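You operate a simulated robot arm through the tools that you are given. There is no shell and no other tool. Be economical: measure what you need, move in short steps, check, and stop when the job is done.

You run a simulated robot arm. Do the job below in one go: nothing can be reset, and whatever is moved stays where it is left.

JOB
Slide the black tape roll along the top of the white table until it stands next to the orange filter.

Only the result counts: the job must be done as asked and must still hold three seconds after the hand-in. Knocking over, shifting, dropping, spilling or breaking anything else fails it.

ROBOT AND FRAMES
A 7-joint arm with a two-finger parallel gripper, fixed in place. Base frame: the origin is at the foot of the arm, x ahead of it, y to its left, z up; the work surface is at about z = 75. Units: cm, rad, N and s.
With the tool pointing down near the work surface it reaches from about 20 to 68 cm from the base axis. Its first joint turns from -1.152 to 1.152 rad. Payload 2.4 kg.
The TCP is the grasp point between the finger pads, 3 cm short of the fingertips. In the tool frame z runs along the fingers and y along their closing line. The gripper opens to 9.4 cm. The fingers are 2.8 cm wide and 1 cm thick; the gripper's body (5 by 9.6 cm) begins 5.5 cm behind the TCP.
Orientation is that of the tool frame in the base frame, as a unit quaternion [w, x, y, z]. With the fingers straight down and closing along the base's y, the tool's x points along the base's -x, its y along +y and its z along -z.

CONTROLS
- The arm moves only by the tool nudge_tool. Its argument "series" is one flat list of numbers, 7 for each row, row after row: the finger opening in cm, from 0 to 9.4, then the shift along the tool's x, y, z in units of 300 mm (1.0 is 300 mm), then the turn, a rotation vector about the tool's x, y, z in units of 120 degrees (1.0 is 120 degrees). In form: [claw, dx, dy, dz, ax, ay, az, claw, dx, dy, dz, ax, ay, az, ...]. A call has 1 to 12 rows; each row is the pose to reach, as a shift and turn from the pose commanded when the call began, along the tool's axes at that moment. A call with a number of a shift or a turn outside -1 to 1 is refused whole. Rows are played at 5 a second. More than 5 cm and 0.15 rad between two rows, or a gripper value outside its range, and nothing of the call is played. A pose out of reach is approached as far as the arm can. The call stops where the force on the tool passes 40 N (or 10 N more than at its start, if that is more) or the arm is blocked; 0.2 s more then pass. The fingers move at their own pace (about 15.3 cm/s each) and stop on an object; they squeeze with about 21 N. The grip force told is the motor's: it shows also when the fingers shut on nothing. Time passes only in rows, and 0.2 s behind the last, so rows that repeat a pose let the fingers close. It gives the time, the measured TCP pose, the force on the tool (base axes), the opening and the grip force at its end, in the units of the frame above (readings bear some noise).
- Cameras (640 x 400 px; columns grow to the right, rows downward): "scene" is fixed at [4.89, 50.1, 142.51]; the picture's right is [-0.49, -0.87, 0.00], its down [-0.64, 0.36, -0.68] and it looks along [0.59, -0.33, -0.74] (base axes); focal length 336 px, centre (320, 200). "wrist" rides on the gripper at [-3.7, 0, -5.8] in the tool frame; the picture's right is [0.00, -1.00, 0.00], its down [0.97, 0.00, -0.24] and it looks along [0.24, 0.00, 0.97] (tool axes); focal length 218 px, centre (320, 200).
- capture(camera): a new picture of that camera. No time passes.
- pixel_to_xyz(camera, pixels): for up to 12 pixels [column, row] of the newest picture of that camera ("zoom" is the newest enlarged one), the place [x, y, z] in the base frame of the surface seen there, good to about 0.2 cm. No time passes.
- close_up(camera, box): a new picture of the part [left, top, right, bottom] of that camera's present view, enlarged. No time passes.
- finish_job(): hands the job in; it is judged then, once.

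Keep the steps short. Do not move on a guess: measure, check each grasp and each placing, and mend mistakes. In all there are 60 turns and 26 pictures (those below and enlarged ones count). Leave the gripper open and the arm clear of the work at the hand-in unless told otherwise, and finish with a single line.

The tools are called after ">>>" as a command line: name --argument value ..., lists and objects as JSON in quotes. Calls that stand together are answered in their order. nudge_tool: Moves the arm, as the interface text tells. Its arguments: {"type":"object","properties":{"series":{"type":"array","items":{"type":"number"}}},"required":["series"]} The other tools are called the same way: capture (camera) takes a picture; pixel_to_xyz (camera, pixels) gives the place of the surface under pixels of a picture; close_up (camera, box) takes an enlarged picture of a part of a camera's view; finish_job () hands the job in.

At the start:

```text
time_s: 0.0
position: [44.7, 9.91, 93.9]
ee_rot: [0.001, 0.0, 1.0, 0.0]
wrist_force: [0.3, -0.6, 0.1]
opening: 9.39
grasp_force: 0.0
```

scene: 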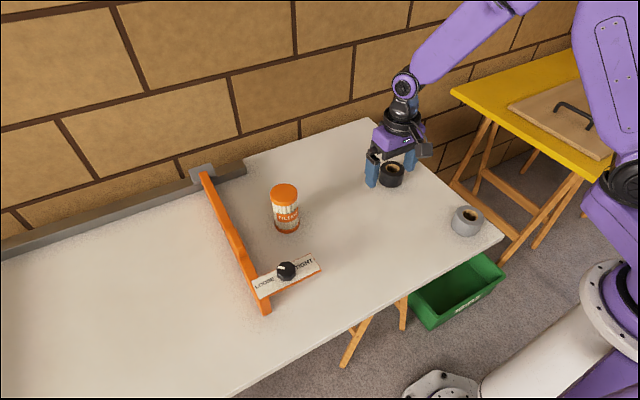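
wrist: 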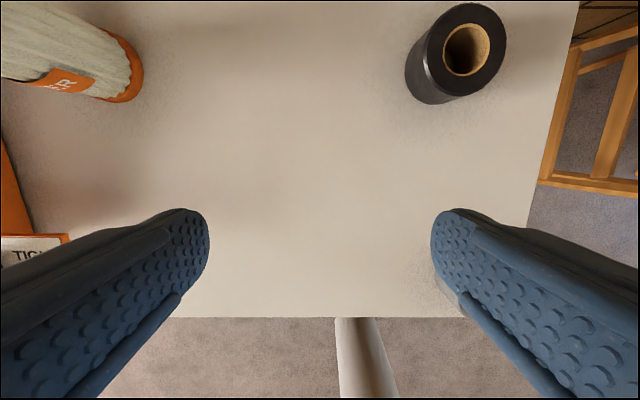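

I see a black roll near (391,175), an orange-capped filter at (285,208) and a grey roll at (467,220). Next I take an enlarged picture and measure these.

>>> close_up --camera "scene" --box '[180, 120, 500, 320]'

>>> pixel_to_xyz --camera "wrist" --pixels '[[430, 40], [495, 40], [465, 8], [467, 82], [440, 98], [420, 110], [468, 50], [120, 60], [130, 70], [60, 100], [300, 100], [545, 100]]'

>>> pixel_to_xyz --camera "scene" --pixels '[[284, 193], [272, 190], [298, 190], [286, 232], [285, 185], [391, 184], [382, 172], [402, 172], [467, 210], [250, 260], [230, 225], [310, 265]]'

```text
2.00 times, centred on (340, 220) of scene
```

zoom: 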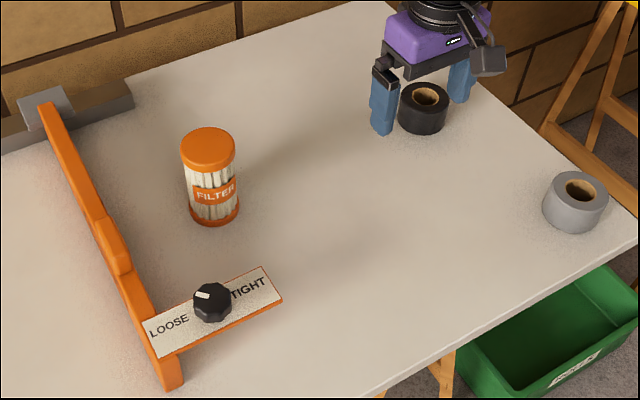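

```text
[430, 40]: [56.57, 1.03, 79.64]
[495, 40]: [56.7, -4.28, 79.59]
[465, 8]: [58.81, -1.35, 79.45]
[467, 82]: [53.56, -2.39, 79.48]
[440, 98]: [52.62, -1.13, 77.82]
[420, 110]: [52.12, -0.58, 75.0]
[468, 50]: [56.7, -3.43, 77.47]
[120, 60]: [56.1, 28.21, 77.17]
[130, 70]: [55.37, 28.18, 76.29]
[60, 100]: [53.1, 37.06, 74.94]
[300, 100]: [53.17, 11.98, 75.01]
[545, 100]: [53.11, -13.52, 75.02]
```

```text
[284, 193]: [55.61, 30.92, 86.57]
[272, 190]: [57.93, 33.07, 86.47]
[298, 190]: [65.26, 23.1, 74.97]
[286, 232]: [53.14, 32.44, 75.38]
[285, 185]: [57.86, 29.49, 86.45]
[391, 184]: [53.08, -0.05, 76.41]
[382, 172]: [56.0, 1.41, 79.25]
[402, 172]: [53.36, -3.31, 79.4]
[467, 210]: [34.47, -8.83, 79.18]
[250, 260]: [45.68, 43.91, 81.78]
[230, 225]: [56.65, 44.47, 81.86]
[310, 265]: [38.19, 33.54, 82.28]
```

The roll stands upright, centred near (56.2, -1.6), with its top at 79.6. The filter is near (56, 31.5) with its top at 86.5. My plan is to grip the roll with the fingers closing along x and drag it along +y without lifting. First I move above the roll and turn 90°, so the camera side faces away from the filter.

>>> nudge_tool --series '[9.4, -0.0348, -0.0352, 0, 0, 0, 0.0682, 9.4, -0.0696, -0.0704, 0, 0, 0, 0.1364, 9.4, -0.1044, -0.1056, 0, 0, 0, 0.2045, 9.4, -0.1392, -0.1408, 0, 0, 0, 0.2727, 9.4, -0.174, -0.176, 0, 0, 0, 0.3409, 9.4, -0.2088, -0.2112, 0, 0, 0, 0.4091, 9.4, -0.2436, -0.2464, 0, 0, 0, 0.4773, 9.4, -0.2784, -0.2816, 0, 0, 0, 0.5455, 9.4, -0.3132, -0.3168, 0, 0, 0, 0.6136, 9.4, -0.348, -0.352, 0, 0, 0, 0.6818, 9.4, -0.383, -0.387, 0, 0, 0, 0.75, 9.4, -0.383, -0.387, 0, 0, 0, 0.75]'

>>> capture --camera "wrist"

```text
time_s: 2.6
position: [56.3, -1.81, 93.87]
ee_rot: [0.001, 0.708, 0.707, 0.0]
wrist_force: [-0.4, 0.0, 0.2]
opening: 9.41
grasp_force: 0.1
```

```text
22 pictures are left
```

wrist: 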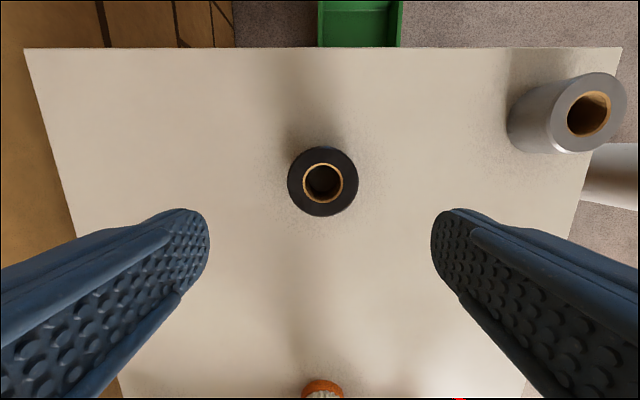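

The roll is now centred between the fingers at (323,181). I measure its rim for the exact centre, plus the filter's edge at (323,385).

>>> pixel_to_xyz --camera "wrist" --pixels '[[290, 181], [355, 181], [323, 150], [323, 213], [300, 160], [346, 204], [323, 384], [312, 386], [336, 386]]'

>>> close_up --camera "scene" --box '[255, 170, 319, 250]'

```text
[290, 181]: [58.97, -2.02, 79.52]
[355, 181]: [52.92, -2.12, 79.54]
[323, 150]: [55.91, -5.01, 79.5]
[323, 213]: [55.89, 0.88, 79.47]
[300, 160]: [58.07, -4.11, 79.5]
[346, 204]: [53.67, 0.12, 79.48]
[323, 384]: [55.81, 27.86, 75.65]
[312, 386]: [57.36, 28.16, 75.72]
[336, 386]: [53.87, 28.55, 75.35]
```

```text
5.00 times, centred on (287, 210) of scene
```

zoom: 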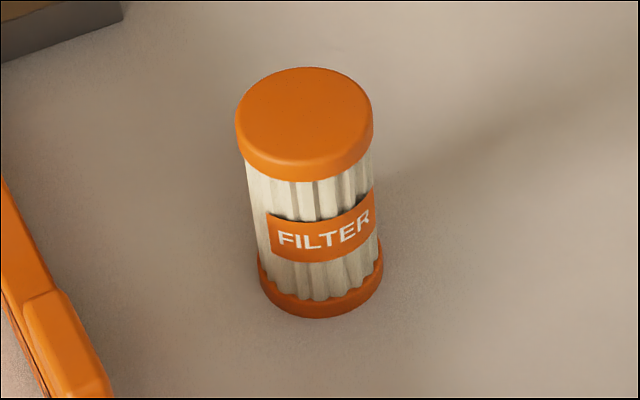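

The roll's centre is (55.9, -2.05) and its radius is about 3.2. Next I measure the filter's top for its centre and radius in the enlarged picture.

>>> pixel_to_xyz --camera "zoom" --pixels '[[304, 115], [240, 115], [368, 115], [304, 72], [304, 155], [365, 150], [375, 255], [320, 312]]'

```text
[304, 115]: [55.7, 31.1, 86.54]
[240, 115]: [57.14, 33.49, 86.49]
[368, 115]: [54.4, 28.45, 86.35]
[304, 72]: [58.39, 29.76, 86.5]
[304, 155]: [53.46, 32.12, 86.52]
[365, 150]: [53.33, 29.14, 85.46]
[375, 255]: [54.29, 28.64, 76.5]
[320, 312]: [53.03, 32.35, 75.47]
```

The filter's centre is about (55.8, 31.0), radius 3.1, with its near edge at y≈27.9. I now lower straight down around the roll to TCP z≈78.6, with fingertips about 0.6 above the table.

>>> nudge_tool --series '[9.4, -0.01, -0.01, 0.1, 0, 0, 0, 9.4, -0.01, -0.01, 0.2, 0, 0, 0, 9.4, -0.01, -0.01, 0.3, 0, 0, 0, 9.4, -0.01, -0.01, 0.38, 0, 0, 0, 9.4, -0.01, -0.01, 0.44, 0, 0, 0, 9.4, -0.01, -0.01, 0.48, 0, 0, 0, 9.4, -0.01, -0.01, 0.508, 0, 0, 0, 9.4, -0.01, -0.01, 0.508, 0, 0, 0]'

```text
time_s: 4.4
position: [55.94, -2.04, 78.73]
ee_rot: [0.001, 0.707, 0.707, 0.001]
wrist_force: [-0.6, -0.3, 0.9]
opening: 9.41
grasp_force: 0.1
```

The TCP is at (55.94, -2.04, 78.73) with no contact. Now I close the fingers on the roll.

>>> nudge_tool --series '[7.5, 0, 0, 0, 0, 0, 0, 6.0, 0, 0, 0, 0, 0, 0, 5.0, 0, 0, 0, 0, 0, 0, 5.0, 0, 0, 0, 0, 0, 0]'

```text
time_s: 5.4
position: [55.93, -2.07, 78.71]
ee_rot: [0.001, 0.707, 0.707, 0.0]
wrist_force: [0.3, -0.3, -0.2]
opening: 7.05
grasp_force: 20.7
```

The fingers stopped at 7.05 cm with 20.7 N, so the roll is held and its diameter is about 7. I slide it 12 cm along +y (tool +x) at constant height.

>>> nudge_tool --series '[5, 0.03, 0, 0, 0, 0, 0, 5, 0.07, 0, 0, 0, 0, 0, 5, 0.11, 0, 0, 0, 0, 0, 5, 0.15, 0, 0, 0, 0, 0, 5, 0.19, 0, 0, 0, 0, 0, 5, 0.23, 0, 0, 0, 0, 0, 5, 0.27, 0, 0, 0, 0, 0, 5, 0.31, 0, 0, 0, 0, 0, 5, 0.35, 0, 0, 0, 0, 0, 5, 0.38, 0, 0, 0, 0, 0, 5, 0.4, 0, 0, 0, 0, 0, 5, 0.4, 0, 0, 0, 0, 0]'

>>> capture --camera "wrist"

>>> capture --camera "scene"

```text
time_s: 8.0
position: [55.87, 9.97, 78.62]
ee_rot: [0.0, 0.707, 0.707, 0.0]
wrist_force: [0.6, -2.8, 4.5]
opening: 7.03
grasp_force: 21.2
```

```text
20 pictures are left
```

wrist: 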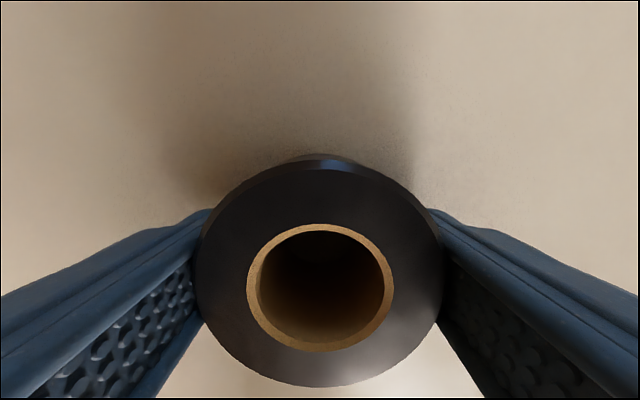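

```text
19 pictures are left
```

scene: 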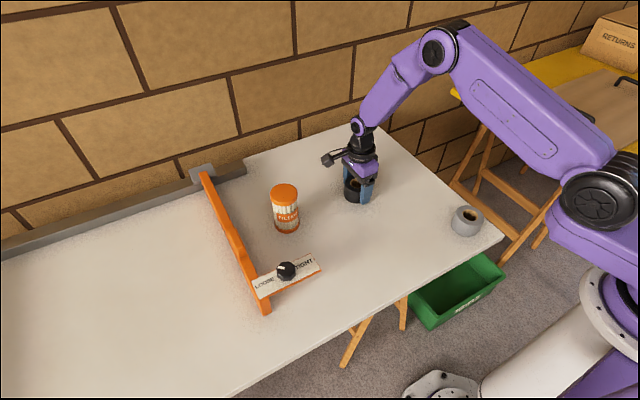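

The roll slid along well. But a dark part sticks out of the wrist at about (332,158), toward the filter. I look closer and measure it before going on.

>>> close_up --camera "scene" --box '[260, 110, 420, 240]'

>>> pixel_to_xyz --camera "scene" --pixels '[[325, 158], [330, 161], [340, 156], [335, 165], [348, 156], [358, 166], [370, 168], [352, 196], [345, 187], [355, 150]]'

```text
3.08 times, centred on (340, 175) of scene
```

zoom: 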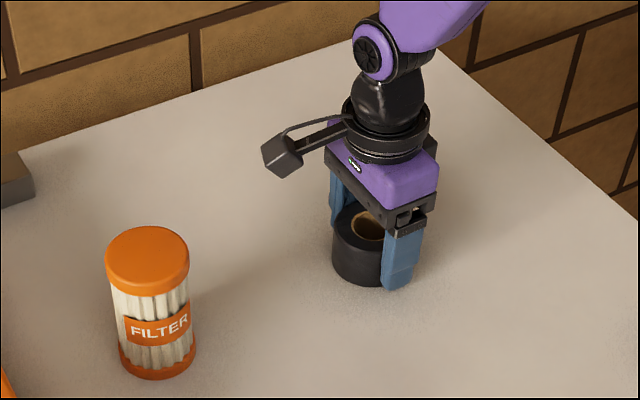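

```text
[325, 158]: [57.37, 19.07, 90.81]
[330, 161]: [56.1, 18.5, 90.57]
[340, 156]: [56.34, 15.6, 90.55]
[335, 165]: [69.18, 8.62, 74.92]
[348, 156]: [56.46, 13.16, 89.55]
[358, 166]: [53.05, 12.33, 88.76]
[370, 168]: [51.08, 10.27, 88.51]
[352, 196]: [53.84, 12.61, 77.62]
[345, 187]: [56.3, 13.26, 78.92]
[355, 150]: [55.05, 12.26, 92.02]
```

The bracket reaches about 9 cm ahead of the TCP, with its top at z≈90.8, and the filter's top is at 86.5. I measure the bottom of the bracket in the enlarged picture.

>>> pixel_to_xyz --camera "zoom" --pixels '[[264, 150], [268, 168], [280, 176], [283, 165], [292, 172], [301, 164], [284, 140], [320, 150], [335, 143], [275, 158], [262, 156], [300, 155]]'

>>> close_up --camera "scene" --box '[315, 130, 395, 180]'

```text
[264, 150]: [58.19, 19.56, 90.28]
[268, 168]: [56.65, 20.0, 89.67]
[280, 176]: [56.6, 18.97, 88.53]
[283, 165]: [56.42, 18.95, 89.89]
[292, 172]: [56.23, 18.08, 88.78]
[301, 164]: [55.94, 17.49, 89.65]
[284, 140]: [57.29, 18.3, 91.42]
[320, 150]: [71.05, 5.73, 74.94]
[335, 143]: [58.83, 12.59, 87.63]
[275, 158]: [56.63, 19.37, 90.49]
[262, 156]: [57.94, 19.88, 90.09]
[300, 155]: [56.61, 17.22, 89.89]
```

```text
8.00 times, centred on (355, 155) of scene
```

zoom: 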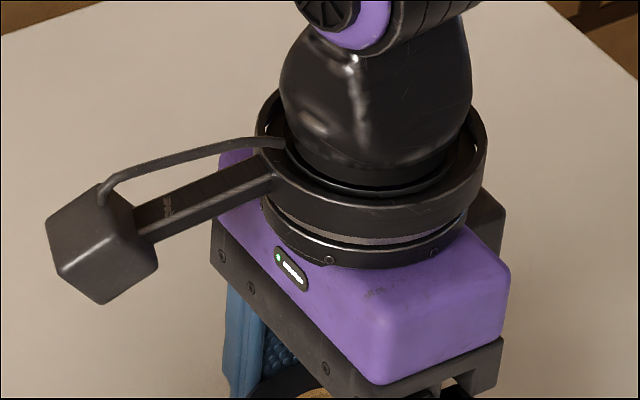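

The bracket's bottom appears to be about z 88.4. I check its lowest edge in this sharper picture, near (103,303), (60,280) and (158,265).

>>> pixel_to_xyz --camera "zoom" --pixels '[[102, 300], [85, 292], [62, 275], [130, 282], [154, 268], [155, 238], [50, 225], [97, 188], [135, 210], [118, 240], [165, 235], [265, 185]]'

```text
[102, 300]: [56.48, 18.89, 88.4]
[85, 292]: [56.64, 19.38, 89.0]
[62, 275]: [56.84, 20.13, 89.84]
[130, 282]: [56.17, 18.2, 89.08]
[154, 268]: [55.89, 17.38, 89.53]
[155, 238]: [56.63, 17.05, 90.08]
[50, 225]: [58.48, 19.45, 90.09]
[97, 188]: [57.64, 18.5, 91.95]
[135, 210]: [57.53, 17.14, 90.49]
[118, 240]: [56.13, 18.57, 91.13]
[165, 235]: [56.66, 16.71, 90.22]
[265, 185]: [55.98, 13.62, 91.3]
```

The lowest corner is about z 88.3, which leaves 1.8 cm over the filter's top. That is enough. I slide 10.5 cm further to y≈20.5 and check again.

>>> nudge_tool --series '[5, 0.02, 0, 0, 0, 0, 0, 5, 0.06, 0, 0, 0, 0, 0, 5, 0.1, 0, 0, 0, 0, 0, 5, 0.14, 0, 0, 0, 0, 0, 5, 0.18, 0, 0, 0, 0, 0, 5, 0.22, 0, 0, 0, 0, 0, 5, 0.26, 0, 0, 0, 0, 0, 5, 0.3, 0, 0, 0, 0, 0, 5, 0.33, 0, 0, 0, 0, 0, 5, 0.35, 0, 0, 0, 0, 0, 5, 0.35, 0, 0, 0, 0, 0]'

>>> close_up --camera "scene" --box '[240, 120, 400, 250]'

```text
time_s: 10.4
position: [55.93, 20.36, 78.61]
ee_rot: [0.0, 0.708, 0.707, 0.0]
wrist_force: [0.3, 0.0, -0.7]
opening: 7.0
grasp_force: 20.7
```

```text
3.08 times, centred on (320, 185) of scene
```

zoom: 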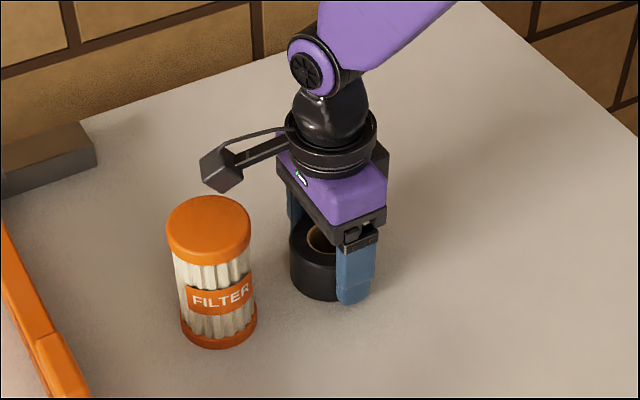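

The roll is at y≈20.4, the filter is untouched, and the bracket passes above the filter's top. I make the last slide of 2.9 cm, slowly, to leave a gap of about 1 cm.

>>> nudge_tool --series '[5, 0.02, 0, 0, 0, 0, 0, 5, 0.04, 0, 0, 0, 0, 0, 5, 0.06, 0, 0, 0, 0, 0, 5, 0.08, 0, 0, 0, 0, 0, 5, 0.097, 0, 0, 0, 0, 0, 5, 0.097, 0, 0, 0, 0, 0]'

>>> close_up --camera "scene" --box '[240, 120, 400, 250]'

```text
time_s: 11.8
position: [55.97, 23.38, 78.53]
ee_rot: [0.001, 0.707, 0.707, 0.0]
wrist_force: [0.8, 0.5, 0.1]
opening: 6.97
grasp_force: 20.8
```

```text
3.08 times, centred on (320, 185) of scene
```

zoom: 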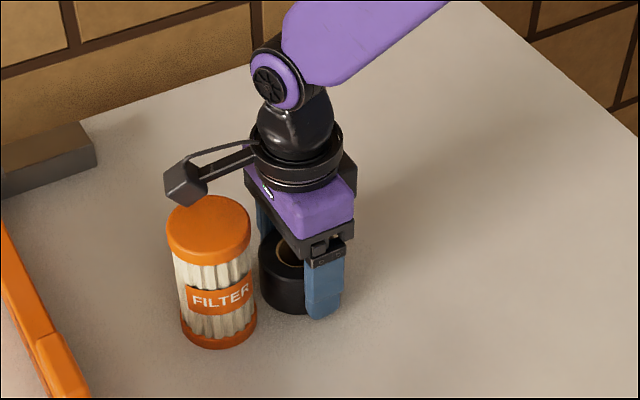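

The roll now stands beside the filter with a small gap, and nothing was touched. I open the fingers in place, then rise straight up.

>>> nudge_tool --series '[8, 0, 0, 0, 0, 0, 0, 9.0, 0, 0, 0, 0, 0, 0, 9.0, 0, 0, 0, 0, 0, 0, 9.0, 0, 0, -0.04, 0, 0, 0, 9.0, 0, 0, -0.12, 0, 0, 0, 9.0, 0, 0, -0.22, 0, 0, 0, 9.0, 0, 0, -0.34, 0, 0, 0, 9.0, 0, 0, -0.46, 0, 0, 0, 9.0, 0, 0, -0.56, 0, 0, 0, 9.0, 0, 0, -0.56, 0, 0, 0]'

>>> capture --camera "wrist"

>>> close_up --camera "scene" --box '[240, 120, 400, 250]'

```text
time_s: 14.0
position: [55.84, 23.37, 95.49]
ee_rot: [0.0, 0.707, 0.707, 0.0]
wrist_force: [0.8, 0.7, -0.3]
opening: 9.01
grasp_force: 0.1
```

```text
14 pictures are left
```

wrist: 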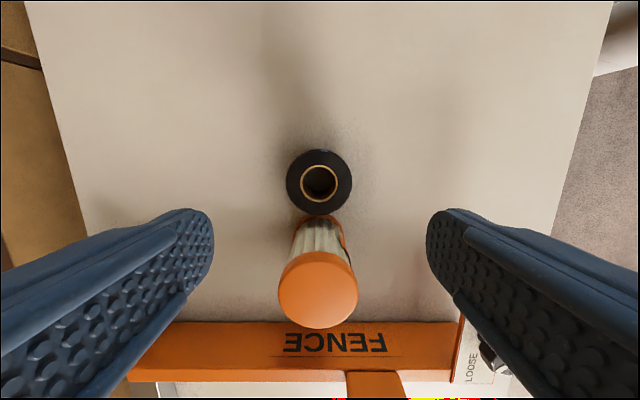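

```text
3.08 times, centred on (320, 185) of scene
```

zoom: 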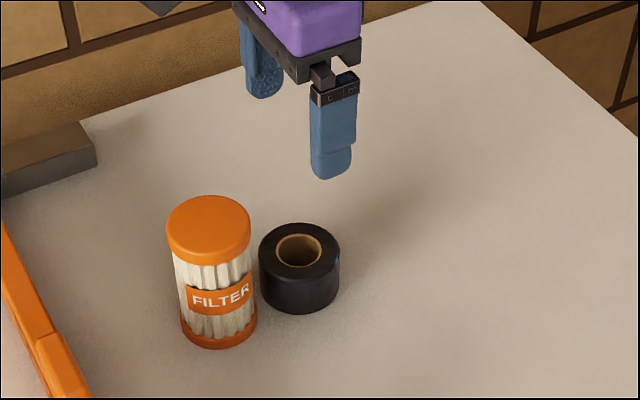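

The roll is released beside the filter, and the filter looks unmoved. I measure the final places to confirm.

>>> pixel_to_xyz --camera "wrist" --pixels '[[289, 181], [349, 181], [319, 152], [319, 211], [319, 218]]'

>>> pixel_to_xyz --camera "zoom" --pixels '[[208, 228], [172, 228], [245, 228], [208, 342]]'

```text
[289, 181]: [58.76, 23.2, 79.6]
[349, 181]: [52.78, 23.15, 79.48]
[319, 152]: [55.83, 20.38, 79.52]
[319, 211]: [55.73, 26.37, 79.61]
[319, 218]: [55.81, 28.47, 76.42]
```

```text
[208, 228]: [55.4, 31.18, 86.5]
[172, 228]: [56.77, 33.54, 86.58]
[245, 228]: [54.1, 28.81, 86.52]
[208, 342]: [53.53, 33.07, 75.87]
```

The roll is upright at (55.8, 23.3), about 1 cm from the filter, which hasn't moved. I move the arm clear, 15 cm toward -y, at this height.

>>> nudge_tool --series '[9.4, -0.1, 0, 0, 0, 0, 0, 9.4, -0.2, 0, 0, 0, 0, 0, 9.4, -0.3, 0, 0, 0, 0, 0, 9.4, -0.4, 0, 0, 0, 0, 0, 9.4, -0.5, 0, 0, 0, 0, 0, 9.4, -0.5, 0, 0, 0, 0, 0]'

>>> capture --camera "scene"

```text
time_s: 15.4
position: [55.98, 8.54, 95.41]
ee_rot: [0.001, 0.707, 0.707, 0.001]
wrist_force: [-1.5, 0.0, 0.4]
opening: 9.42
grasp_force: 0.0
```

```text
12 pictures are left
```

scene: 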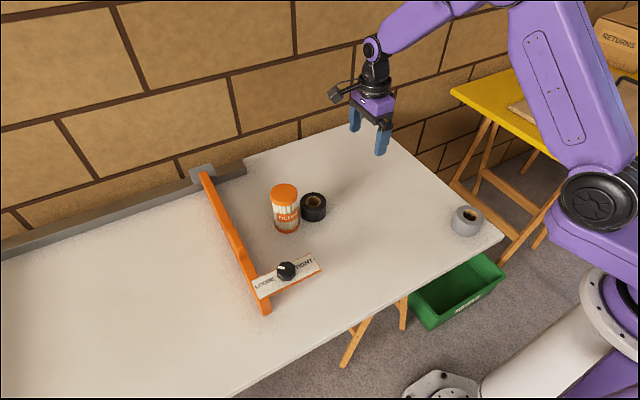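

The black roll stands next to the filter at (313,207), everything else is in place, and the arm is clear with the gripper open. I hand in.

>>> finish_job

```text
The job is handed in.
```

The black tape roll was slid along the table and now stands upright about 1 cm from the orange filter, with nothing else moved and the job handed in.
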